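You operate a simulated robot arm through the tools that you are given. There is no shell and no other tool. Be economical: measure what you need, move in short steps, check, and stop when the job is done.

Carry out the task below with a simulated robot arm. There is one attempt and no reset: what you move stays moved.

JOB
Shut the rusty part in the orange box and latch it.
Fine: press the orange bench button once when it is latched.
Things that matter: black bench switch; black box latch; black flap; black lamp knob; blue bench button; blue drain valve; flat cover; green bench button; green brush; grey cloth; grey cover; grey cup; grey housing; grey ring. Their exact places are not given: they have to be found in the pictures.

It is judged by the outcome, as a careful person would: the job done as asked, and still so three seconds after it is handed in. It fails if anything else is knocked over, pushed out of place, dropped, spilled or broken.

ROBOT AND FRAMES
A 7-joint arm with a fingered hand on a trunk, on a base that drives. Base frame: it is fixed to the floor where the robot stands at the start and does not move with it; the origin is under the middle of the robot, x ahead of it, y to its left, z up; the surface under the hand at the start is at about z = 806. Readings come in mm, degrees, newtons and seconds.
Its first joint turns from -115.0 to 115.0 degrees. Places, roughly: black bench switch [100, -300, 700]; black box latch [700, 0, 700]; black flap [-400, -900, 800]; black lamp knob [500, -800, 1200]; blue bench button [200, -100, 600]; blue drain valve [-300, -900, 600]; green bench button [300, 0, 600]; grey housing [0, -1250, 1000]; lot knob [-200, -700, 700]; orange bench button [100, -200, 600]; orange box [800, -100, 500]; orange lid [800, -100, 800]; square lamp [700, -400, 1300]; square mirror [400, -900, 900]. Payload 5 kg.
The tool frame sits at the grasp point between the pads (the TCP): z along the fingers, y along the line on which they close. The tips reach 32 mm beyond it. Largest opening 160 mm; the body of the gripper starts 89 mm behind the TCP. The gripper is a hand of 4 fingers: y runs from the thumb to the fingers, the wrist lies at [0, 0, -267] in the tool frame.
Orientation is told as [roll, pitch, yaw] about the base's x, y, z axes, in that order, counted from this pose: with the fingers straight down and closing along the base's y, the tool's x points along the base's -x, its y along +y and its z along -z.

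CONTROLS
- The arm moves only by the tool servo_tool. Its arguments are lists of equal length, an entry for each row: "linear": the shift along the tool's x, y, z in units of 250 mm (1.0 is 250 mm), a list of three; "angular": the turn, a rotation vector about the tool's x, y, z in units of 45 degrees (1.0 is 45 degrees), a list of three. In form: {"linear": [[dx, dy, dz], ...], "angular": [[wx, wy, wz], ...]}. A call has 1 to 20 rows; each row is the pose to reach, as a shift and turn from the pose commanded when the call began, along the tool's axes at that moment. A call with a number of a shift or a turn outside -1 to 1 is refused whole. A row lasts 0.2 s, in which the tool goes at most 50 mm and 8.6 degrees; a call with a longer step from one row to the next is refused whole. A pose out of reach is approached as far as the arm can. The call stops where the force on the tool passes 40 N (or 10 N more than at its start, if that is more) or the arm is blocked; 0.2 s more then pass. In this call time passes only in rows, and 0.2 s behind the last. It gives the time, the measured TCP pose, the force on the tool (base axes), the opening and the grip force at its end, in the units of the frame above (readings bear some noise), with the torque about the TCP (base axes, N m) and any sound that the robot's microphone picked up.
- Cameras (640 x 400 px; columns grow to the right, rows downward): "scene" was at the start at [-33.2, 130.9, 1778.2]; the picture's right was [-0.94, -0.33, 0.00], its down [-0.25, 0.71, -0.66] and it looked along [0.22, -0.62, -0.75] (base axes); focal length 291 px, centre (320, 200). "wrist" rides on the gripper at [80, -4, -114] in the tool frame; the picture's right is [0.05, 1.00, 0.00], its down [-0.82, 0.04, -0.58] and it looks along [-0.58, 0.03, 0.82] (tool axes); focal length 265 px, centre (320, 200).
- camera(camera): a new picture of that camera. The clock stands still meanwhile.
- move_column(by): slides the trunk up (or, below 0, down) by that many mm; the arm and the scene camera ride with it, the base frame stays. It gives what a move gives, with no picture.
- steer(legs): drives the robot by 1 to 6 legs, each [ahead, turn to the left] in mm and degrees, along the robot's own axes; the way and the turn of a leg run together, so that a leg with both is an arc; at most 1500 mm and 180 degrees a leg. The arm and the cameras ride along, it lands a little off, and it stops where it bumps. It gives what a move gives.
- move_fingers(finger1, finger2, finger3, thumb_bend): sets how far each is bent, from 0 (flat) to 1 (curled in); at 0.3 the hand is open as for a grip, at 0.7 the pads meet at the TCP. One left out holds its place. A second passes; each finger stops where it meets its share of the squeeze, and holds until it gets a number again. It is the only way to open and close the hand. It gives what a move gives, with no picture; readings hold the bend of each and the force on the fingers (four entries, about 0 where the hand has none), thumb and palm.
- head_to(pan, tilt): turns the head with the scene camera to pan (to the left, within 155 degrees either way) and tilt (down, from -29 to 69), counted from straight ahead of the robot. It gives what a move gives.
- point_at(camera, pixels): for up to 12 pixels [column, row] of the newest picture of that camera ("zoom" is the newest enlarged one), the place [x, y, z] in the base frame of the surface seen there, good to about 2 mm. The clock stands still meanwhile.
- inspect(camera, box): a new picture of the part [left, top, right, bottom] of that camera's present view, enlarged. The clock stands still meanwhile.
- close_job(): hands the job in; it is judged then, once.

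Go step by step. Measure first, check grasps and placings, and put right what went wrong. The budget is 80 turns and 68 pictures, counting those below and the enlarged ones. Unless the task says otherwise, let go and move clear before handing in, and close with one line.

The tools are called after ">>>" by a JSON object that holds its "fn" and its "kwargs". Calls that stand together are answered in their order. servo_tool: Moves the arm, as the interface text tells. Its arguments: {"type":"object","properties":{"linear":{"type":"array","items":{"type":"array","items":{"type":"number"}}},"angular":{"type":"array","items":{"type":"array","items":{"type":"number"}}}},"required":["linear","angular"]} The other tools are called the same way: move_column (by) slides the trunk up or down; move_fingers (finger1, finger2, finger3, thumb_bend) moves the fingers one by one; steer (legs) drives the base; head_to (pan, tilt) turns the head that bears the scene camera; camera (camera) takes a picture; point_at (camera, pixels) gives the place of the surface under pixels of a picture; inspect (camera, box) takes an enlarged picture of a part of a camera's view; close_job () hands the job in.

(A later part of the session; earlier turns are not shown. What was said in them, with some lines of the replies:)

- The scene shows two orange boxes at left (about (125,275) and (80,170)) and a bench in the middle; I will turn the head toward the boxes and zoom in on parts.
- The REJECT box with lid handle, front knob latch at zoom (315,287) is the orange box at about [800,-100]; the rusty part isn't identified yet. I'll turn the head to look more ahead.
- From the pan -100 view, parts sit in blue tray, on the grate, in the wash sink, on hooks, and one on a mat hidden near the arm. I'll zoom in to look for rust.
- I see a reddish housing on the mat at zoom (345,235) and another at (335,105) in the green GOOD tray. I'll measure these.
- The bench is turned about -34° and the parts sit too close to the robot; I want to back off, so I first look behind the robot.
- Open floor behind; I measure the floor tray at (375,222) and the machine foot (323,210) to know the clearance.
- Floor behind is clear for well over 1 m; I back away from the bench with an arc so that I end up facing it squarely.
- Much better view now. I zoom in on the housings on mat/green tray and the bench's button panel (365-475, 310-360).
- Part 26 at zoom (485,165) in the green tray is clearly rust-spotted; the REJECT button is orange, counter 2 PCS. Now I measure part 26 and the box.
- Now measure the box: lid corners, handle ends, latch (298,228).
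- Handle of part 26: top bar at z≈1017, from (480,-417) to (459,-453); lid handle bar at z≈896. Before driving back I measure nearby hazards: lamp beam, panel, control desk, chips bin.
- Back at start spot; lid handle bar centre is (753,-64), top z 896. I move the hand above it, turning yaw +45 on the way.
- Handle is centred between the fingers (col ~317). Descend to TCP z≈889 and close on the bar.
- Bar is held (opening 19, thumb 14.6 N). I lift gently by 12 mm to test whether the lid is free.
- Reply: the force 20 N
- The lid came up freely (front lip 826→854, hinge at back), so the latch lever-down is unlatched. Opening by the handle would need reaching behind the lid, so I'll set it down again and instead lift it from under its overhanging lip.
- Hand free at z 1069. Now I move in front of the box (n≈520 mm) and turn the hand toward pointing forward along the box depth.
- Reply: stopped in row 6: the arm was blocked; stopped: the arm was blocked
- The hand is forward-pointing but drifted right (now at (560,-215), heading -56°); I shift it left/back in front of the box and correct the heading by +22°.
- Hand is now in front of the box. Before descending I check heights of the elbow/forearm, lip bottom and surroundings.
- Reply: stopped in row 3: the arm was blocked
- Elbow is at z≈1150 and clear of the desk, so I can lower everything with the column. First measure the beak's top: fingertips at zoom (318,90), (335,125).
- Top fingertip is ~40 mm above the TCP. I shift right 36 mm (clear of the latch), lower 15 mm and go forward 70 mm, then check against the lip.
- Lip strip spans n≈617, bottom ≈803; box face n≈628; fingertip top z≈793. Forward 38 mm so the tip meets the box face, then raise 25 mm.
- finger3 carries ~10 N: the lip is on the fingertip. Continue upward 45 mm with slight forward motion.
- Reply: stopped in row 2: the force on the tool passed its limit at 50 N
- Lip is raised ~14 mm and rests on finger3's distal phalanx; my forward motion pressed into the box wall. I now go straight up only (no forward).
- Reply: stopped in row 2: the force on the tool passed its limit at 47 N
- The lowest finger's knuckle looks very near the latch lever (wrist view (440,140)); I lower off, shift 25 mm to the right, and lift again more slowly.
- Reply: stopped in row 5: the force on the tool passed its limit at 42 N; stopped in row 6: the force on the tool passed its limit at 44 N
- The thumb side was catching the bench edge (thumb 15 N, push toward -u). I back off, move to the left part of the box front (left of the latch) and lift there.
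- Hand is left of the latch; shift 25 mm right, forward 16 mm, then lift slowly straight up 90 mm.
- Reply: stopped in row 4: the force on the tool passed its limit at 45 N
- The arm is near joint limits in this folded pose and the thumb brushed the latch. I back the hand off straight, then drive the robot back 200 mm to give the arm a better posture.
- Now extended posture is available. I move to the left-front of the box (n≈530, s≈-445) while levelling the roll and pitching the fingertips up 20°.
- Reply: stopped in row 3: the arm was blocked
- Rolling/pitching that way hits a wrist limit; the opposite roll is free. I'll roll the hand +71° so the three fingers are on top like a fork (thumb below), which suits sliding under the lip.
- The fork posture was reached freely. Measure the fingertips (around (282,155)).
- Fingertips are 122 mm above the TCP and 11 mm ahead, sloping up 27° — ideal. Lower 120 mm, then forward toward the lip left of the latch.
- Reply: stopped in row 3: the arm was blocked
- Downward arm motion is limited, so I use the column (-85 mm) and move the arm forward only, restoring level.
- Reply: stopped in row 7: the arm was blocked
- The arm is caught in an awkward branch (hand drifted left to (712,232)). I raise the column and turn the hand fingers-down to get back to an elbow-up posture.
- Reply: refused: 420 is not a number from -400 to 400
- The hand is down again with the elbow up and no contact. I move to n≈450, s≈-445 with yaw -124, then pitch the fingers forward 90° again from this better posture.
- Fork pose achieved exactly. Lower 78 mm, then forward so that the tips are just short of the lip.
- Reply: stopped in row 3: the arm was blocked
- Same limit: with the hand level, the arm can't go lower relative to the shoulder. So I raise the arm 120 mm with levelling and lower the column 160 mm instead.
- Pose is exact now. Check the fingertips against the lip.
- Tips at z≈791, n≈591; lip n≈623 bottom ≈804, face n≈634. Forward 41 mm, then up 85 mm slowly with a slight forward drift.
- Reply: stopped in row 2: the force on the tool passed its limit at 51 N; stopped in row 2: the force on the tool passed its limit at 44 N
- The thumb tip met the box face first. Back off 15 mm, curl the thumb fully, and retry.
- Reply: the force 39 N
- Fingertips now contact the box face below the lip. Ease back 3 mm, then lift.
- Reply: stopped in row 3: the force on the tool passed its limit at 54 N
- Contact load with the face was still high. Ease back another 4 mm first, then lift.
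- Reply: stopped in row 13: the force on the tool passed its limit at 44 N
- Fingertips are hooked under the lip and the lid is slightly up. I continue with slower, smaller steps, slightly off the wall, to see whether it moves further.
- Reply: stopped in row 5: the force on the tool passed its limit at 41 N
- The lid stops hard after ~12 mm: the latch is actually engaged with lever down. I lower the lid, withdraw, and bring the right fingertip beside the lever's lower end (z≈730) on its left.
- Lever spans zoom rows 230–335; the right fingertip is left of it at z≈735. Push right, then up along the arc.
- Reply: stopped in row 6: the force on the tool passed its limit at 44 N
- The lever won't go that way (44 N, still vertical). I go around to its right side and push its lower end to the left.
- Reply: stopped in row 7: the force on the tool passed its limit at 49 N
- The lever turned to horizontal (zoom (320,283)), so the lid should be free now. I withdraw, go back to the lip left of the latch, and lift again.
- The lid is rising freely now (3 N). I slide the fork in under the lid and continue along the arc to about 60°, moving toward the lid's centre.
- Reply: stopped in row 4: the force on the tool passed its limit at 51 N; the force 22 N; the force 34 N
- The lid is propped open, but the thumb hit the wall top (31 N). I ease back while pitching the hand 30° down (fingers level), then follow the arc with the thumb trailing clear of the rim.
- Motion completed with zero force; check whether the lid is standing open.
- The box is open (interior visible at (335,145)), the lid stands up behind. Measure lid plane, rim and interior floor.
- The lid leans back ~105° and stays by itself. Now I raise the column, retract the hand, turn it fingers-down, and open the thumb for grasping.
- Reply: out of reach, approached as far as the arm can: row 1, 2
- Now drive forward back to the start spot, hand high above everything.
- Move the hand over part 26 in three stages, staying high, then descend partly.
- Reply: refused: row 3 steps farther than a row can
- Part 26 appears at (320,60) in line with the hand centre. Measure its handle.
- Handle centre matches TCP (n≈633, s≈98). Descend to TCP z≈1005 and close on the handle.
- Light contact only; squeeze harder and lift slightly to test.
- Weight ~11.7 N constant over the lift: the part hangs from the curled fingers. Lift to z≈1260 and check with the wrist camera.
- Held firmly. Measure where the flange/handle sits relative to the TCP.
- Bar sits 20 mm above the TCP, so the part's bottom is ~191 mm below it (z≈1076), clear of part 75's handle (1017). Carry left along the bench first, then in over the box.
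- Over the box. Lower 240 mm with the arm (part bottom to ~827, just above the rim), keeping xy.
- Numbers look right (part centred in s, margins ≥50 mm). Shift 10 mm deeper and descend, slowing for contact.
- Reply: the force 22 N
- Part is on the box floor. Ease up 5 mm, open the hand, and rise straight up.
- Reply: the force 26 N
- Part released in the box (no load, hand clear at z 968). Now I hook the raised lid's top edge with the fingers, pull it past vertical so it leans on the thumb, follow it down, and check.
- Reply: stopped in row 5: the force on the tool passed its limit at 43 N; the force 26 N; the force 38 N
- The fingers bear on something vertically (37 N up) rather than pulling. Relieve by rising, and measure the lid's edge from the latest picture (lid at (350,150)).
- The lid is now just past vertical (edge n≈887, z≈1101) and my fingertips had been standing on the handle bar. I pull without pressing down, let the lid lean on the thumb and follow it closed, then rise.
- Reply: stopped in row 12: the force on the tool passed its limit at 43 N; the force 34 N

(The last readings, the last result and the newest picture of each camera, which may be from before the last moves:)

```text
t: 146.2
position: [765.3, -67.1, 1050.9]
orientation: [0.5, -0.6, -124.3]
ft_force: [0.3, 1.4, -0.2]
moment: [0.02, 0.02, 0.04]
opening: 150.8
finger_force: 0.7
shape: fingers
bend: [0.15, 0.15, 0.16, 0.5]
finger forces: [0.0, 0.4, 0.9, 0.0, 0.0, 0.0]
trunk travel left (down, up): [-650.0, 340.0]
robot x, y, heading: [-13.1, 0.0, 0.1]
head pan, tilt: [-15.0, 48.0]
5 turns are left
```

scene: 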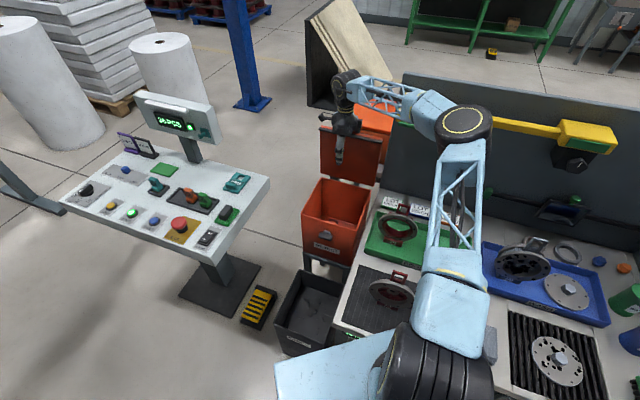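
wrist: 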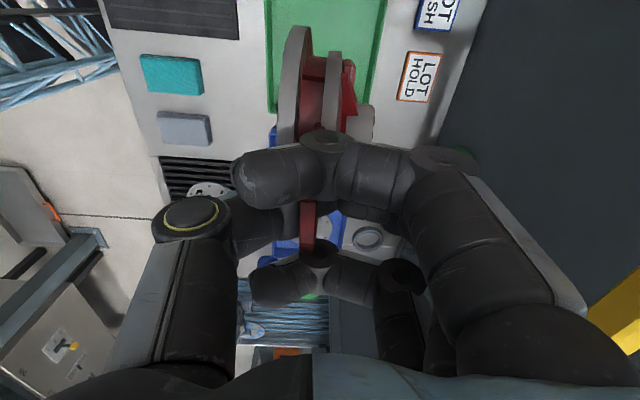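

The lid came down with the hand (row 12 stop was fingers on its top); to be sure I press it shut with closed fingers behind the handle, then rise, turn the hand, and push the latch lever's left end down and to the right until it stops vertical.

>>> {"fn": "move_fingers", "kwargs": {"finger1": 0.7, "finger2": 0.7, "finger3": 0.7, "thumb_bend": 0.7}}

>>> {"fn": "servo_tool", "kwargs": {"linear": [[0, 0.1, 0], [0, 0.2, 0.02], [0, 0.2, 0.1], [0, 0.2, 0.18], [0, 0.2, 0.26], [0, 0.2, 0.34], [0, 0.2, 0.42], [0, 0.2, 0.48], [0, 0.2, 0.54], [0, 0.2, 0.6], [0, 0.2, 0.64], [0, 0.2, 0.67], [0, 0.2, 0.695]], "angular": [[0, 0, 0], [0, 0, 0], [0, 0, 0], [0, 0, 0], [0, 0, 0], [0, 0, 0], [0, 0, 0], [0, 0, 0], [0, 0, 0], [0, 0, 0], [0, 0, 0], [0, 0, 0], [0, 0, 0]]}}

>>> {"fn": "servo_tool", "kwargs": {"linear": [[0, 0, -0.1], [0, 0, -0.26], [0, 0, -0.42], [0, 0, -0.56]], "angular": [[0, 0, 0], [0, 0, 0], [0, 0, 0], [0, 0, 0]]}}

>>> {"fn": "servo_tool", "kwargs": {"linear": [[0, -0.087, 0], [0, -0.174, 0], [0, -0.261, 0], [0, -0.348, 0], [0, -0.435, 0], [0, -0.522, 0], [0, -0.609, 0], [0, -0.696, 0]], "angular": [[0, 0, -0.125], [0, 0, -0.25], [0, 0, -0.375], [0, 0, -0.5], [0, 0, -0.625], [0, 0, -0.75], [0, 0, -0.875], [0, 0, -1.0]]}}

>>> {"fn": "servo_tool", "kwargs": {"linear": [[0, 0, 0], [0, 0, 0], [0, 0, 0], [0, 0, 0], [0, 0, 0], [0, 0, 0]], "angular": [[0, 0, -0.167], [0, 0, -0.333], [0, 0, -0.5], [0, 0, -0.667], [0, 0, -0.833], [0, 0, -1.0]]}}

```text
t: 147.2
position: [764.0, -67.0, 1049.8]
orientation: [0.5, -0.7, -124.2]
ft_force: [0.0, 0.3, 0.1]
moment: [0.01, -0.06, 0.0]
opening: 23.8
finger_force: 0.1
shape: fingers
bend: [0.7, 0.7, 0.7, 0.7]
finger forces: [0.1, 0.1, 0.0, 0.0, 0.1, 0.0]
trunk travel left (down, up): [-650.0, 340.0]
robot x, y, heading: [-12.4, 0.6, -0.2]
head pan, tilt: [-15.0, 48.0]
```

```text
t: 150.0
position: [808.2, -99.4, 879.4]
orientation: [0.8, -0.6, -124.4]
ft_force: [15.3, -8.8, 31.5]
moment: [1.12, 1.64, -0.11]
opening: 21.4
finger_force: 16.9
shape: fingers
bend: [0.7, 0.7, 0.7, 0.7]
finger forces: [0.0, 0.1, 0.0, 0.0, 33.5, 0.0]
trunk travel left (down, up): [-650.0, 340.0]
robot x, y, heading: [-9.2, 2.5, -0.2]
head pan, tilt: [-15.0, 48.0]
```

```text
t: 151.0
position: [804.1, -95.1, 1018.4]
orientation: [0.4, -0.7, -124.4]
ft_force: [0.4, -0.6, -0.1]
moment: [0.02, -0.02, 0.04]
opening: 23.3
finger_force: 0.1
shape: fingers
bend: [0.7, 0.7, 0.7, 0.7]
finger forces: [0.0, 0.0, 0.0, 0.0, 0.1, 0.1]
trunk travel left (down, up): [-650.0, 340.0]
robot x, y, heading: [-8.8, 1.3, -0.0]
head pan, tilt: [-15.0, 48.0]
```

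```text
t: 152.8
position: [661.9, 2.7, 1013.8]
orientation: [-0.1, -0.8, -79.2]
ft_force: [0.6, -0.2, 0.3]
moment: [0.03, 0.02, 0.02]
opening: 23.4
finger_force: 0.1
shape: fingers
bend: [0.7, 0.7, 0.7, 0.7]
finger forces: [0.0, 0.0, 0.0, 0.0, 0.0, 0.1]
trunk travel left (down, up): [-650.0, 340.0]
robot x, y, heading: [-8.6, -0.1, -0.3]
head pan, tilt: [-15.0, 48.0]
```

```text
t: 154.2
position: [663.1, 1.7, 1014.3]
orientation: [-0.6, -0.6, -41.7]
ft_force: [0.0, 0.8, 0.2]
moment: [0.0, 0.02, 0.0]
opening: 23.3
finger_force: 0.2
shape: fingers
bend: [0.7, 0.7, 0.7, 0.7]
finger forces: [0.1, 0.0, 0.0, 0.0, 0.0, 0.0]
out of reach, approached as far as the arm can: row 6
trunk travel left (down, up): [-650.0, 340.0]
robot x, y, heading: [-11.1, 1.8, -0.4]
head pan, tilt: [-15.0, 48.0]
4 turns are left
```

Lid was pressed onto its seat (31 N at its closed height). Now the latch: come down in front of the lid onto the lever's left end, push it down then right to its stop; then raise, swing the arm aside, back off, and look.

>>> {"fn": "servo_tool", "kwargs": {"linear": [[-0.04, 0.06, 0.02], [-0.082, 0.124, 0.08], [-0.082, 0.124, 0.22], [-0.082, 0.124, 0.36], [-0.082, 0.124, 0.5], [-0.082, 0.124, 0.64], [-0.082, 0.124, 0.74], [-0.082, 0.124, 0.792]], "angular": [[0, 0, 0.1], [0, 0, 0.2], [0, 0, 0.2], [0, 0, 0.2], [0, 0, 0.2], [0, 0, 0.2], [0, 0, 0.2], [0, 0, 0.2]]}}

>>> {"fn": "servo_tool", "kwargs": {"linear": [[0, 0, 0.028], [0, 0, 0.056], [0, 0, 0.084], [0, 0, 0.112], [0, 0, 0.14], [0, 0, 0.168], [0, 0, 0.196], [0, 0, 0.224], [0, -0.02, 0.228], [0, -0.04, 0.228], [0, -0.06, 0.228], [0, -0.08, 0.228], [0, -0.1, 0.228]], "angular": [[0, 0, 0], [0, 0, 0], [0, 0, 0], [0, 0, 0], [0, 0, 0], [0, 0, 0], [0, 0, 0], [0, 0, 0], [0, 0, 0], [0, 0, 0], [0, 0, 0], [0, 0, 0], [0, 0, 0]]}}

>>> {"fn": "servo_tool", "kwargs": {"linear": [[0.01, 0.03, 0], [0.1, 0.04, 0], [0.24, 0.04, -0.04], [0.24, 0.04, -0.2], [0.24, 0.04, -0.38], [0.24, 0.04, -0.56], [0.24, 0.04, -0.74], [0.24, 0.04, -0.9], [0.24, 0.04, -1.0]], "angular": [[0, 0, 0], [0, 0, 0], [0, 0, 0], [0, 0, 0], [0, 0, 0], [0, 0, 0], [0, 0, 0], [0, 0, 0], [0, 0, 0]]}}

>>> {"fn": "servo_tool", "kwargs": {"linear": [[0, 0, -0.15], [0, 0, -0.32], [0, 0, -0.5], [0, 0, -0.68], [0, 0, -0.85], [0, 0, -0.95]], "angular": [[0, 0, 0], [0, 0, 0], [0, 0, 0], [0, 0, 0], [0, 0, 0], [0, 0, 0]]}}

>>> {"fn": "servo_tool", "kwargs": {"linear": [[-0.08, -0.12, 0], [-0.16, -0.25, 0], [-0.24, -0.39, 0], [-0.32, -0.53, 0], [-0.4, -0.67, 0], [-0.48, -0.8, 0], [-0.56, -0.93, 0]], "angular": [[0, 0, 0], [0, 0, 0], [0, 0, 0], [0, 0, 0], [0, 0, 0], [0, 0, 0], [0, 0, 0]]}}

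>>> {"fn": "steer", "kwargs": {"legs": [[-400, -34]]}}

>>> {"fn": "move_column", "kwargs": {"by": -25}}

>>> {"fn": "head_to", "kwargs": {"pan": 20, "tilt": 40}}

>>> {"fn": "camera", "kwargs": {"camera": "scene"}}

>>> {"fn": "point_at", "kwargs": {"camera": "scene", "pixels": [[428, 350], [424, 346], [432, 352], [420, 350], [436, 350], [428, 342], [428, 358], [440, 354], [396, 337], [367, 325], [336, 232], [345, 190]]}}

```text
t: 156.0
position: [696.6, 9.3, 817.2]
orientation: [-0.5, -0.7, -50.7]
ft_force: [-5.0, 3.6, 2.9]
moment: [-0.08, -0.33, 0.24]
opening: 23.4
finger_force: 3.3
shape: fingers
bend: [0.7, 0.7, 0.7, 0.7]
finger forces: [0.1, 0.0, 6.9, 0.0, 0.1, 0.0]
trunk travel left (down, up): [-650.0, 340.0]
robot x, y, heading: [-10.9, 0.4, -0.1]
head pan, tilt: [-15.0, 48.0]
```

```text
t: 157.1
position: [697.0, 12.4, 791.2]
orientation: [-0.4, -0.4, -50.5]
ft_force: [-12.8, 4.8, 11.0]
moment: [-0.15, -1.15, 0.4]
opening: 23.1
finger_force: 7.9
shape: fingers
bend: [0.7, 0.7, 0.7, 0.7]
finger forces: [0.1, 0.0, 15.4, 0.0, 0.1, 0.0]
trunk travel left (down, up): [-650.0, 340.0]
robot x, y, heading: [-7.9, 4.0, -0.3]
head pan, tilt: [-15.0, 48.0]
stopped in row 5: the force on the tool passed its limit at 44 N (the readings are from after the stop); the commanded pose is now the measured one
```

```text
t: 159.1
position: [669.6, 67.0, 1040.0]
orientation: [-0.4, -0.4, -50.7]
ft_force: [-0.1, -0.7, 0.7]
moment: [0.01, -0.02, 0.0]
opening: 23.5
finger_force: 0.1
shape: fingers
bend: [0.7, 0.7, 0.7, 0.7]
finger forces: [0.1, 0.0, 0.0, 0.0, 0.0, 0.1]
trunk travel left (down, up): [-650.0, 340.0]
robot x, y, heading: [-11.3, 1.9, -0.0]
head pan, tilt: [-15.0, 48.0]
```

```text
t: 160.4
position: [666.3, 69.8, 1277.1]
orientation: [-0.3, -0.6, -50.6]
ft_force: [-0.9, 0.0, -0.1]
moment: [-0.04, 0.0, -0.02]
opening: 23.2
finger_force: 0.0
shape: fingers
bend: [0.7, 0.7, 0.7, 0.7]
finger forces: [0.1, 0.1, 0.0, 0.1, 0.0, 0.0]
trunk travel left (down, up): [-650.0, 340.0]
robot x, y, heading: [-12.3, 1.2, -0.0]
head pan, tilt: [-15.0, 48.0]
```

```text
t: 162.1
position: [572.9, -183.7, 1277.5]
orientation: [-0.5, -0.6, -51.0]
ft_force: [-0.8, -0.7, 0.3]
moment: [0.04, -0.02, -0.02]
opening: 23.4
finger_force: 0.1
shape: fingers
bend: [0.7, 0.7, 0.7, 0.7]
finger forces: [0.0, 0.0, 0.0, 0.0, 0.0, 0.0]
out of reach, approached as far as the arm can: row 7
trunk travel left (down, up): [-650.0, 340.0]
robot x, y, heading: [-10.1, 0.7, -0.2]
head pan, tilt: [-15.0, 48.0]
```

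```text
t: 164.6
position: [-3.3, -357.3, 1279.2]
orientation: [-0.4, -0.7, -84.2]
ft_force: [-0.3, 0.7, 0.4]
moment: [0.0, -0.03, -0.05]
opening: 23.3
finger_force: 0.1
shape: fingers
bend: [0.7, 0.7, 0.7, 0.7]
finger forces: [0.0, 0.0, 0.0, 0.0, 0.0, 0.1]
trunk travel left (down, up): [-650.0, 340.0]
robot x, y, heading: [-396.0, 115.8, -33.5]
head pan, tilt: [-15.0, 48.0]
```

```text
t: 165.3
position: [-2.8, -358.0, 1252.7]
orientation: [-0.4, -0.6, -84.3]
ft_force: [0.5, -0.8, -0.8]
moment: [0.02, -0.02, 0.01]
opening: 23.3
finger_force: 0.1
shape: fingers
bend: [0.7, 0.7, 0.7, 0.7]
finger forces: [0.0, 0.0, 0.0, 0.1, 0.0, 0.1]
trunk travel left (down, up): [-625.0, 365.0]
robot x, y, heading: [-389.4, 115.4, -33.3]
head pan, tilt: [-15.0, 48.0]
```

```text
t: 166.3
position: [-2.7, -357.6, 1253.5]
orientation: [-0.4, -0.6, -84.2]
ft_force: [0.0, -0.1, 0.3]
moment: [0.0, 0.02, 0.01]
opening: 23.5
finger_force: 0.1
shape: fingers
bend: [0.7, 0.7, 0.7, 0.7]
finger forces: [0.0, 0.1, 0.0, 0.1, 0.0, 0.1]
trunk travel left (down, up): [-625.0, 365.0]
robot x, y, heading: [-393.4, 115.8, -33.6]
head pan, tilt: [20.0, 40.0]
```

```text
0 pictures are left
```

scene: 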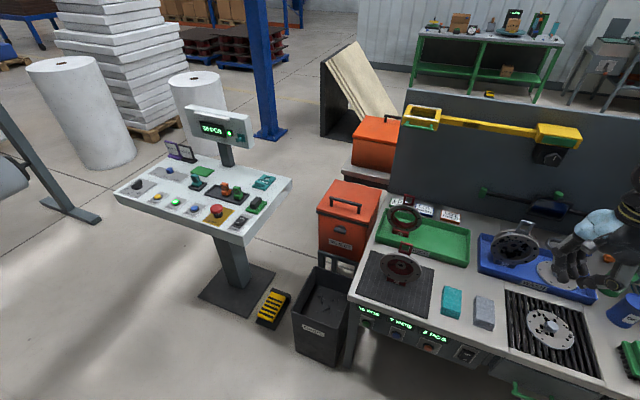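

```text
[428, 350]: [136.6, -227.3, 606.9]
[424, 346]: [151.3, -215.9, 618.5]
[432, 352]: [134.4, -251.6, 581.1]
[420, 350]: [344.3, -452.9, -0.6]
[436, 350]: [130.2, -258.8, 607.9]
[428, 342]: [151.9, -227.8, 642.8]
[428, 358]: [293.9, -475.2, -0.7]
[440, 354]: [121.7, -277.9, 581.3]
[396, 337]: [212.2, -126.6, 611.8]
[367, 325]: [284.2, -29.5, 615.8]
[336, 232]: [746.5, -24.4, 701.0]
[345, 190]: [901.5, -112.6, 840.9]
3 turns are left
```

The lid is shut (centre z 840.9), but the latch push stopped early (finger caught on the lip, tip z≈759), so the lever is likely still horizontal. I return in front of the box and push the lever down with the hand tilted 60° forward so it clears the lip.

>>> {"fn": "steer", "kwargs": {"legs": [[400, 34], [-220, 0]]}}

>>> {"fn": "servo_tool", "kwargs": {"linear": [[0.012, 0.094, 0], [0.025, 0.188, 0], [0.037, 0.281, 0], [0.05, 0.375, 0], [0.062, 0.469, 0], [0.075, 0.562, 0], [0.087, 0.656, 0], [0.1, 0.75, 0]], "angular": [[0, 0, 0.1], [0, 0, 0.2], [0, 0, 0.3], [0, 0, 0.4], [0, 0, 0.5], [0, 0, 0.6], [0, 0, 0.7], [0, 0, 0.8]]}}

>>> {"fn": "servo_tool", "kwargs": {"linear": [[0.066, 0.068, 0], [0.132, 0.135, 0], [0.199, 0.203, 0], [0.265, 0.27, 0], [0.331, 0.338, 0], [0.398, 0.405, 0], [0.464, 0.473, 0], [0.53, 0.54, 0]], "angular": [[0, 0, 0.104], [0, 0, 0.208], [0, 0, 0.311], [0, 0, 0.415], [0, 0, 0.519], [0, 0, 0.622], [0, 0, 0.726], [0, 0, 0.83]]}}

>>> {"fn": "servo_tool", "kwargs": {"linear": [[0, 0, 0], [0, 0, 0], [0, 0, 0], [0, 0, 0], [0, 0, 0], [0, 0, 0]], "angular": [[-0.111, 0, 0], [-0.222, 0, 0], [-0.333, 0, 0], [-0.444, 0, 0], [-0.556, 0, 0], [-0.667, 0, 0]]}}

>>> {"fn": "servo_tool", "kwargs": {"linear": [[0, 0, 0], [0, 0, 0], [0, 0, 0], [0, 0, 0], [0, 0, 0], [0, 0, 0]], "angular": [[-0.111, 0, 0], [-0.222, 0, 0], [-0.333, 0, 0], [-0.444, 0, 0], [-0.556, 0, 0], [-0.667, 0, 0]]}}

>>> {"fn": "move_column", "kwargs": {"by": -400}}

>>> {"fn": "move_column", "kwargs": {"by": -50}}

>>> {"fn": "servo_tool", "kwargs": {"linear": [[0.012, 0.07, 0.12], [0.024, 0.14, 0.24], [0.036, 0.2, 0.345], [0.036, 0.245, 0.425], [0.036, 0.278, 0.48]], "angular": [[0, 0, 0], [0, 0, 0], [0, 0, 0], [0, 0, 0], [0, 0, 0]]}}

>>> {"fn": "servo_tool", "kwargs": {"linear": [[0, -0.021, 0.012], [0, -0.042, 0.024], [0, -0.062, 0.036], [0, -0.083, 0.048], [0, -0.104, 0.06], [0, -0.125, 0.072], [0, -0.146, 0.084], [0, -0.166, 0.096], [0, -0.187, 0.108], [0, -0.208, 0.12]], "angular": [[0, 0, 0], [0, 0, 0], [0, 0, 0], [0, 0, 0], [0, 0, 0], [0, 0, 0], [0, 0, 0], [0, 0, 0], [0, 0, 0], [0, 0, 0]]}}

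>>> {"fn": "servo_tool", "kwargs": {"linear": [[-0.02, 0, 0], [-0.04, 0, 0], [-0.06, 0, 0], [-0.08, 0, 0], [-0.1, 0, 0], [-0.12, 0, 0], [-0.14, 0, 0]], "angular": [[0, 0, 0], [0, 0, 0], [0, 0, 0], [0, 0, 0], [0, 0, 0], [0, 0, 0], [0, 0, 0]]}}

```text
t: 170.0
position: [349.7, -169.6, 1253.6]
orientation: [-0.4, -0.6, -50.0]
ft_force: [-0.2, 0.2, 0.2]
moment: [0.01, -0.01, -0.02]
opening: 23.3
finger_force: 0.1
shape: fingers
bend: [0.7, 0.7, 0.7, 0.7]
finger forces: [0.1, 0.0, 0.0, 0.1, 0.1, 0.0]
trunk travel left (down, up): [-625.0, 365.0]
robot x, y, heading: [-239.6, -0.9, 1.2]
head pan, tilt: [20.0, 40.0]
```

```text
t: 171.8
position: [477.4, -28.2, 1252.0]
orientation: [-0.1, -0.7, -86.0]
ft_force: [0.1, 0.7, -0.4]
moment: [-0.02, 0.0, 0.0]
opening: 23.2
finger_force: 0.0
shape: fingers
bend: [0.7, 0.7, 0.7, 0.7]
finger forces: [0.1, 0.1, 0.0, 0.0, 0.1, 0.0]
trunk travel left (down, up): [-625.0, 365.0]
robot x, y, heading: [-235.4, 1.8, 1.4]
head pan, tilt: [20.0, 40.0]
```

```text
t: 173.6
position: [603.3, 112.7, 1251.2]
orientation: [0.5, -0.6, -123.4]
ft_force: [0.3, 0.0, 0.5]
moment: [-0.02, 0.01, -0.04]
opening: 23.3
finger_force: 0.1
shape: fingers
bend: [0.7, 0.7, 0.7, 0.7]
finger forces: [0.0, 0.1, 0.1, 0.0, 0.0, 0.1]
trunk travel left (down, up): [-625.0, 365.0]
robot x, y, heading: [-241.5, 1.3, 1.3]
head pan, tilt: [20.0, 40.0]
```

```text
t: 175.0
position: [602.6, 113.4, 1250.1]
orientation: [30.6, -0.6, -123.3]
ft_force: [-0.5, 0.0, -1.1]
moment: [0.01, 0.0, -0.01]
opening: 23.6
finger_force: 0.2
shape: fingers
bend: [0.7, 0.7, 0.7, 0.7]
finger forces: [0.0, 0.1, 0.0, 0.0, 0.1, 0.0]
trunk travel left (down, up): [-625.0, 365.0]
robot x, y, heading: [-238.8, 0.6, 1.4]
head pan, tilt: [20.0, 40.0]
```

```text
t: 176.4
position: [602.7, 115.0, 1249.9]
orientation: [60.5, -0.5, -123.2]
ft_force: [0.1, 0.8, -0.6]
moment: [0.05, -0.04, 0.01]
opening: 23.1
finger_force: 0.0
shape: fingers
bend: [0.7, 0.7, 0.7, 0.7]
finger forces: [0.0, 0.1, 0.0, 0.0, 0.0, 0.1]
trunk travel left (down, up): [-625.0, 365.0]
robot x, y, heading: [-237.6, 0.0, 1.0]
head pan, tilt: [20.0, 40.0]
```

```text
t: 180.3
position: [601.1, 113.4, 850.4]
orientation: [60.5, -0.6, -123.4]
ft_force: [0.1, -0.2, -0.1]
moment: [0.02, 0.0, 0.01]
opening: 23.3
finger_force: 0.0
shape: fingers
bend: [0.7, 0.7, 0.7, 0.7]
finger forces: [0.1, 0.0, 0.0, 0.0, 0.0, 0.0]
trunk travel left (down, up): [-225.0, 765.0]
robot x, y, heading: [-234.3, 5.5, 1.2]
head pan, tilt: [20.0, 40.0]
```

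```text
t: 181.2
position: [602.7, 113.5, 799.0]
orientation: [60.5, -0.5, -123.3]
ft_force: [-0.2, -0.6, 0.7]
moment: [0.01, -0.01, -0.02]
opening: 23.3
finger_force: 0.1
shape: fingers
bend: [0.7, 0.7, 0.7, 0.7]
finger forces: [0.1, 0.1, 0.1, 0.0, 0.0, 0.0]
trunk travel left (down, up): [-175.0, 815.0]
robot x, y, heading: [-238.0, 0.7, 1.1]
head pan, tilt: [20.0, 40.0]
```

```text
t: 182.4
position: [723.3, 44.0, 801.0]
orientation: [60.6, -0.6, -123.2]
ft_force: [0.8, 0.4, 0.0]
moment: [-0.01, 0.0, 0.03]
opening: 23.0
finger_force: 0.0
shape: fingers
bend: [0.7, 0.7, 0.7, 0.7]
finger forces: [0.0, 0.0, 0.0, 0.0, 0.0, 0.0]
trunk travel left (down, up): [-175.0, 815.0]
robot x, y, heading: [-236.9, 3.9, 1.2]
head pan, tilt: [20.0, 40.0]
```

```text
t: 184.6
position: [722.8, 44.0, 741.1]
orientation: [60.5, -0.4, -123.4]
ft_force: [0.3, 0.8, 0.6]
moment: [-0.01, 0.01, 0.07]
opening: 23.3
finger_force: 0.5
shape: fingers
bend: [0.7, 0.7, 0.7, 0.7]
finger forces: [0.1, 0.1, 1.1, 0.0, 0.0, 0.0]
trunk travel left (down, up): [-175.0, 815.0]
robot x, y, heading: [-238.2, -0.2, 1.3]
head pan, tilt: [20.0, 40.0]
```

```text
t: 185.3
position: [718.8, 44.1, 741.2]
orientation: [60.3, -0.3, -122.3]
ft_force: [10.5, 7.5, -1.9]
moment: [0.08, 0.01, 0.49]
opening: 23.5
finger_force: 6.4
shape: fingers
bend: [0.7, 0.7, 0.68, 0.7]
finger forces: [0.0, 0.0, 12.5, 0.0, 0.0, 0.0]
trunk travel left (down, up): [-175.0, 815.0]
robot x, y, heading: [-241.0, 1.9, 1.5]
head pan, tilt: [20.0, 40.0]
stopped in row 3: the force on the tool passed its limit at 44 N (the readings are from after the stop); the commanded pose is now the measured one
2 turns are left
```

Readings show the right finger passed just left of the lever's end and pushed on it end-on (TCP s≈-438), so it's still horizontal. I rise, shift 20 mm right and 10 mm deeper, push down on the lever end, then right to its stop; then retreat and go to the button.

>>> {"fn": "servo_tool", "kwargs": {"linear": [[0.024, 0, 0], [0.024, 0.075, -0.043], [0.024, 0.15, -0.087], [0.024, 0.225, -0.13], [-0.03, 0.235, -0.112], [-0.08, 0.245, -0.095]], "angular": [[0, 0, 0], [0, 0, 0], [0, 0, 0], [0, 0, 0], [0, 0, 0], [0, 0, 0]]}}

>>> {"fn": "servo_tool", "kwargs": {"linear": [[0, -0.021, 0.012], [0, -0.042, 0.024], [0, -0.062, 0.036], [0, -0.083, 0.048], [0, -0.104, 0.06], [0, -0.125, 0.072], [0, -0.146, 0.084], [0, -0.166, 0.096], [0, -0.187, 0.108], [0, -0.208, 0.12], [0, -0.22, 0.127]], "angular": [[0, 0, 0], [0, 0, 0], [0, 0, 0], [0, 0, 0], [0, 0, 0], [0, 0, 0], [0, 0, 0], [0, 0, 0], [0, 0, 0], [0, 0, 0], [0, 0, 0]]}}

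>>> {"fn": "servo_tool", "kwargs": {"linear": [[-0.02, 0, 0], [-0.04, 0, 0], [-0.06, 0, 0], [-0.08, 0, 0], [-0.1, 0, 0], [-0.12, 0, 0], [-0.14, 0, 0]], "angular": [[0, 0, 0], [0, 0, 0], [0, 0, 0], [0, 0, 0], [0, 0, 0], [0, 0, 0], [0, 0, 0]]}}

>>> {"fn": "servo_tool", "kwargs": {"linear": [[0.024, 0, 0], [0.024, -0.05, -0.09], [0.024, -0.1, -0.18], [0.024, -0.16, -0.277]], "angular": [[0, 0, 0], [0, 0, 0], [0, 0, 0], [0, 0, 0]]}}

>>> {"fn": "move_column", "kwargs": {"by": 400}}

>>> {"fn": "move_column", "kwargs": {"by": 80}}

>>> {"fn": "steer", "kwargs": {"legs": [[-400, -34]]}}

>>> {"fn": "servo_tool", "kwargs": {"linear": [[-0.026, -0.047, -0.082], [-0.052, -0.094, -0.163], [-0.078, -0.141, -0.245], [-0.104, -0.188, -0.326], [-0.13, -0.235, -0.408], [-0.156, -0.282, -0.489], [-0.182, -0.329, -0.571], [-0.208, -0.376, -0.652]], "angular": [[0, 0.082, -0.047], [0, 0.164, -0.094], [0, 0.245, -0.142], [0, 0.327, -0.189], [0, 0.409, -0.236], [0, 0.49, -0.283], [0, 0.572, -0.331], [0, 0.654, -0.378]]}}

>>> {"fn": "move_column", "kwargs": {"by": -400}}

>>> {"fn": "move_column", "kwargs": {"by": -190}}

```text
t: 186.8
position: [714.2, 19.6, 807.5]
orientation: [60.3, -0.3, -122.6]
ft_force: [-0.2, 0.1, 0.0]
moment: [0.0, -0.02, -0.04]
opening: 23.1
finger_force: 0.1
shape: fingers
bend: [0.7, 0.7, 0.7, 0.7]
finger forces: [0.1, 0.1, 0.1, 0.0, 0.0, 0.1]
trunk travel left (down, up): [-175.0, 815.0]
robot x, y, heading: [-239.2, 2.3, 1.5]
head pan, tilt: [20.0, 40.0]
```

```text
t: 189.2
position: [715.5, 20.2, 743.2]
orientation: [60.5, -0.3, -122.4]
ft_force: [1.6, 4.0, 2.4]
moment: [-0.13, 0.04, 0.04]
opening: 23.0
finger_force: 2.3
shape: fingers
bend: [0.7, 0.7, 0.69, 0.7]
finger forces: [0.0, 0.1, 4.2, 0.0, 0.0, 0.0]
trunk travel left (down, up): [-175.0, 815.0]
robot x, y, heading: [-235.2, -0.1, 1.6]
head pan, tilt: [20.0, 40.0]
```

```text
t: 189.9
position: [711.4, 19.6, 744.5]
orientation: [60.3, 0.0, -121.6]
ft_force: [10.0, 7.7, -0.8]
moment: [0.03, 0.02, 0.44]
opening: 23.2
finger_force: 5.6
shape: fingers
bend: [0.7, 0.7, 0.68, 0.7]
finger forces: [0.1, 0.0, 11.4, 0.0, 0.1, 0.0]
trunk travel left (down, up): [-175.0, 815.0]
robot x, y, heading: [-240.3, 7.2, 1.8]
head pan, tilt: [20.0, 40.0]
stopped in row 3: the force on the tool passed its limit at 44 N (the readings are from after the stop); the commanded pose is now the measured one
```

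```text
t: 190.9
position: [646.4, 65.6, 740.8]
orientation: [60.3, -0.1, -121.8]
ft_force: [1.0, -0.2, 0.2]
moment: [0.03, -0.04, 0.02]
opening: 23.2
finger_force: 0.1
shape: fingers
bend: [0.7, 0.7, 0.7, 0.7]
finger forces: [0.0, 0.0, 0.1, 0.0, 0.0, 0.0]
trunk travel left (down, up): [-175.0, 815.0]
robot x, y, heading: [-237.0, 4.8, 1.9]
head pan, tilt: [20.0, 40.0]
```

```text
t: 194.7
position: [646.1, 66.4, 1140.7]
orientation: [60.3, 0.0, -121.8]
ft_force: [0.3, -0.1, 1.0]
moment: [0.01, 0.0, 0.01]
opening: 23.3
finger_force: 0.0
shape: fingers
bend: [0.7, 0.7, 0.7, 0.7]
finger forces: [0.0, 0.0, 0.0, 0.0, 0.1, 0.0]
trunk travel left (down, up): [-575.0, 415.0]
robot x, y, heading: [-240.8, 3.2, 1.4]
head pan, tilt: [20.0, 40.0]
```

```text
t: 195.9
position: [647.0, 66.1, 1221.3]
orientation: [60.4, -0.2, -121.9]
ft_force: [0.0, 0.0, -0.2]
moment: [0.01, -0.01, 0.0]
opening: 23.3
finger_force: 0.0
shape: fingers
bend: [0.7, 0.7, 0.7, 0.7]
finger forces: [0.1, 0.1, 0.0, 0.1, 0.0, 0.0]
trunk travel left (down, up): [-655.0, 335.0]
robot x, y, heading: [-238.6, 3.5, 1.8]
head pan, tilt: [20.0, 40.0]
```

```text
t: 198.4
position: [138.8, -340.2, 1223.0]
orientation: [60.3, 0.0, -156.4]
ft_force: [-0.4, -0.1, -0.1]
moment: [-0.02, -0.01, 0.03]
opening: 23.3
finger_force: 0.1
shape: fingers
bend: [0.7, 0.7, 0.7, 0.7]
finger forces: [0.1, 0.1, 0.1, 0.0, 0.0, 0.1]
trunk travel left (down, up): [-655.0, 335.0]
robot x, y, heading: [-621.4, 108.4, -32.8]
head pan, tilt: [20.0, 40.0]
```

```text
t: 200.2
position: [17.4, -188.2, 1222.9]
orientation: [60.2, -0.3, -122.4]
ft_force: [-1.3, 0.1, -0.1]
moment: [0.01, -0.02, 0.03]
opening: 23.3
finger_force: 0.1
shape: fingers
bend: [0.7, 0.7, 0.7, 0.7]
finger forces: [0.1, 0.0, 0.1, 0.0, 0.0, 0.0]
trunk travel left (down, up): [-655.0, 335.0]
robot x, y, heading: [-624.0, 110.8, -32.8]
head pan, tilt: [20.0, 40.0]
```

```text
t: 204.0
position: [17.3, -188.9, 822.0]
orientation: [60.3, -0.3, -122.4]
ft_force: [1.0, 0.0, 0.0]
moment: [-0.01, 0.04, -0.01]
opening: 23.3
finger_force: 0.1
shape: fingers
bend: [0.7, 0.7, 0.7, 0.7]
finger forces: [0.0, 0.1, 0.0, 0.0, 0.0, 0.0]
trunk travel left (down, up): [-255.0, 735.0]
robot x, y, heading: [-624.1, 112.7, -32.9]
head pan, tilt: [20.0, 40.0]
```

```text
t: 206.1
position: [16.3, -189.5, 631.3]
orientation: [60.4, -0.2, -122.5]
ft_force: [-1.3, 0.3, 1.2]
moment: [0.02, 0.01, 0.01]
opening: 23.2
finger_force: 0.2
shape: fingers
bend: [0.7, 0.7, 0.7, 0.7]
finger forces: [0.0, 0.0, 0.1, 0.0, 0.1, 0.1]
trunk travel left (down, up): [-65.0, 925.0]
robot x, y, heading: [-624.3, 112.1, -33.0]
head pan, tilt: [20.0, 40.0]
1 turns are left
```

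The right push now stopped at s≈-414, exactly where the vertical lever's face is, so the lever is back down (latched). Last turn: line up with the orange button (s≈111, z≈612), press it once, withdraw, and hand in.

>>> {"fn": "servo_tool", "kwargs": {"linear": [[0.05, 0.0, 0.0], [0.1, 0.0, 0.03], [0.14, 0.04, 0.1], [0.14, 0.09, 0.18], [0.14, 0.138, 0.266]], "angular": [[0, 0, 0], [0, 0, 0], [0, 0, 0], [0, 0, 0], [0, 0, 0]]}}

>>> {"fn": "servo_tool", "kwargs": {"linear": [[0, 0.0061, 0.0107], [0, 0.0122, 0.0214], [0, 0.0183, 0.0322], [0, 0.0244, 0.0429], [0, 0.0305, 0.0537], [0, 0.0366, 0.0644], [0, 0.0427, 0.0751], [0, 0.0488, 0.0859], [0, 0.0549, 0.0966], [0, 0.061, 0.1073], [0, 0.0671, 0.118], [0, 0.073, 0.129]], "angular": [[0, 0, 0], [0, 0, 0], [0, 0, 0], [0, 0, 0], [0, 0, 0], [0, 0, 0], [0, 0, 0], [0, 0, 0], [0, 0, 0], [0, 0, 0], [0, 0, 0], [0, 0, 0]]}}

>>> {"fn": "servo_tool", "kwargs": {"linear": [[0, -0.04, -0.07], [0, -0.1, -0.175], [0, -0.16, -0.28], [0, -0.22, -0.385]], "angular": [[0, 0, 0], [0, 0, 0], [0, 0, 0], [0, 0, 0]]}}

>>> {"fn": "close_job", "kwargs": {}}

```text
t: 207.3
position: [100.6, -200.3, 628.0]
orientation: [60.3, -0.3, -122.3]
ft_force: [0.6, 0.9, 0.9]
moment: [0.01, 0.02, 0.0]
opening: 23.6
finger_force: 0.0
shape: fingers
bend: [0.7, 0.7, 0.7, 0.7]
finger forces: [0.0, 0.0, 0.1, 0.1, 0.0, 0.0]
trunk travel left (down, up): [-65.0, 925.0]
robot x, y, heading: [-624.3, 110.4, -32.7]
head pan, tilt: [20.0, 40.0]
```

```text
t: 209.6
position: [124.4, -213.8, 627.5]
orientation: [60.1, -0.2, -122.3]
ft_force: [-22.1, 13.0, 5.9]
moment: [-0.1, -0.01, -0.28]
opening: 24.9
finger_force: 15.3
shape: fingers
bend: [0.7, 0.74, 0.72, 0.69]
finger forces: [1.6, 22.9, 6.2, 0.1, 0.0, 0.0]
trunk travel left (down, up): [-65.0, 925.0]
robot x, y, heading: [-621.2, 110.2, -32.9]
head pan, tilt: [20.0, 40.0]
heard: click
stopped in row 11: the force on the tool passed its limit at 42 N (the readings are from after the stop); the commanded pose is now the measured one
```

```text
t: 210.6
position: [33.3, -155.5, 627.0]
orientation: [60.0, -0.2, -122.3]
ft_force: [-0.6, 0.1, -0.4]
moment: [-0.05, 0.01, 0.0]
opening: 23.6
finger_force: 0.0
shape: fingers
bend: [0.7, 0.7, 0.7, 0.7]
finger forces: [0.1, 0.0, 0.0, 0.0, 0.1, 0.0]
trunk travel left (down, up): [-65.0, 925.0]
robot x, y, heading: [-625.6, 109.3, -32.6]
head pan, tilt: [20.0, 40.0]
```

```text
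The job is handed in.
```

The rusty part (26) is in the orange REJECT box with the lid shut, and I pressed the orange button once (one click heard). I believe the latch is closed, but I had no pictures left to check: the lever hit a hard stop about where it was when the box was first latched.
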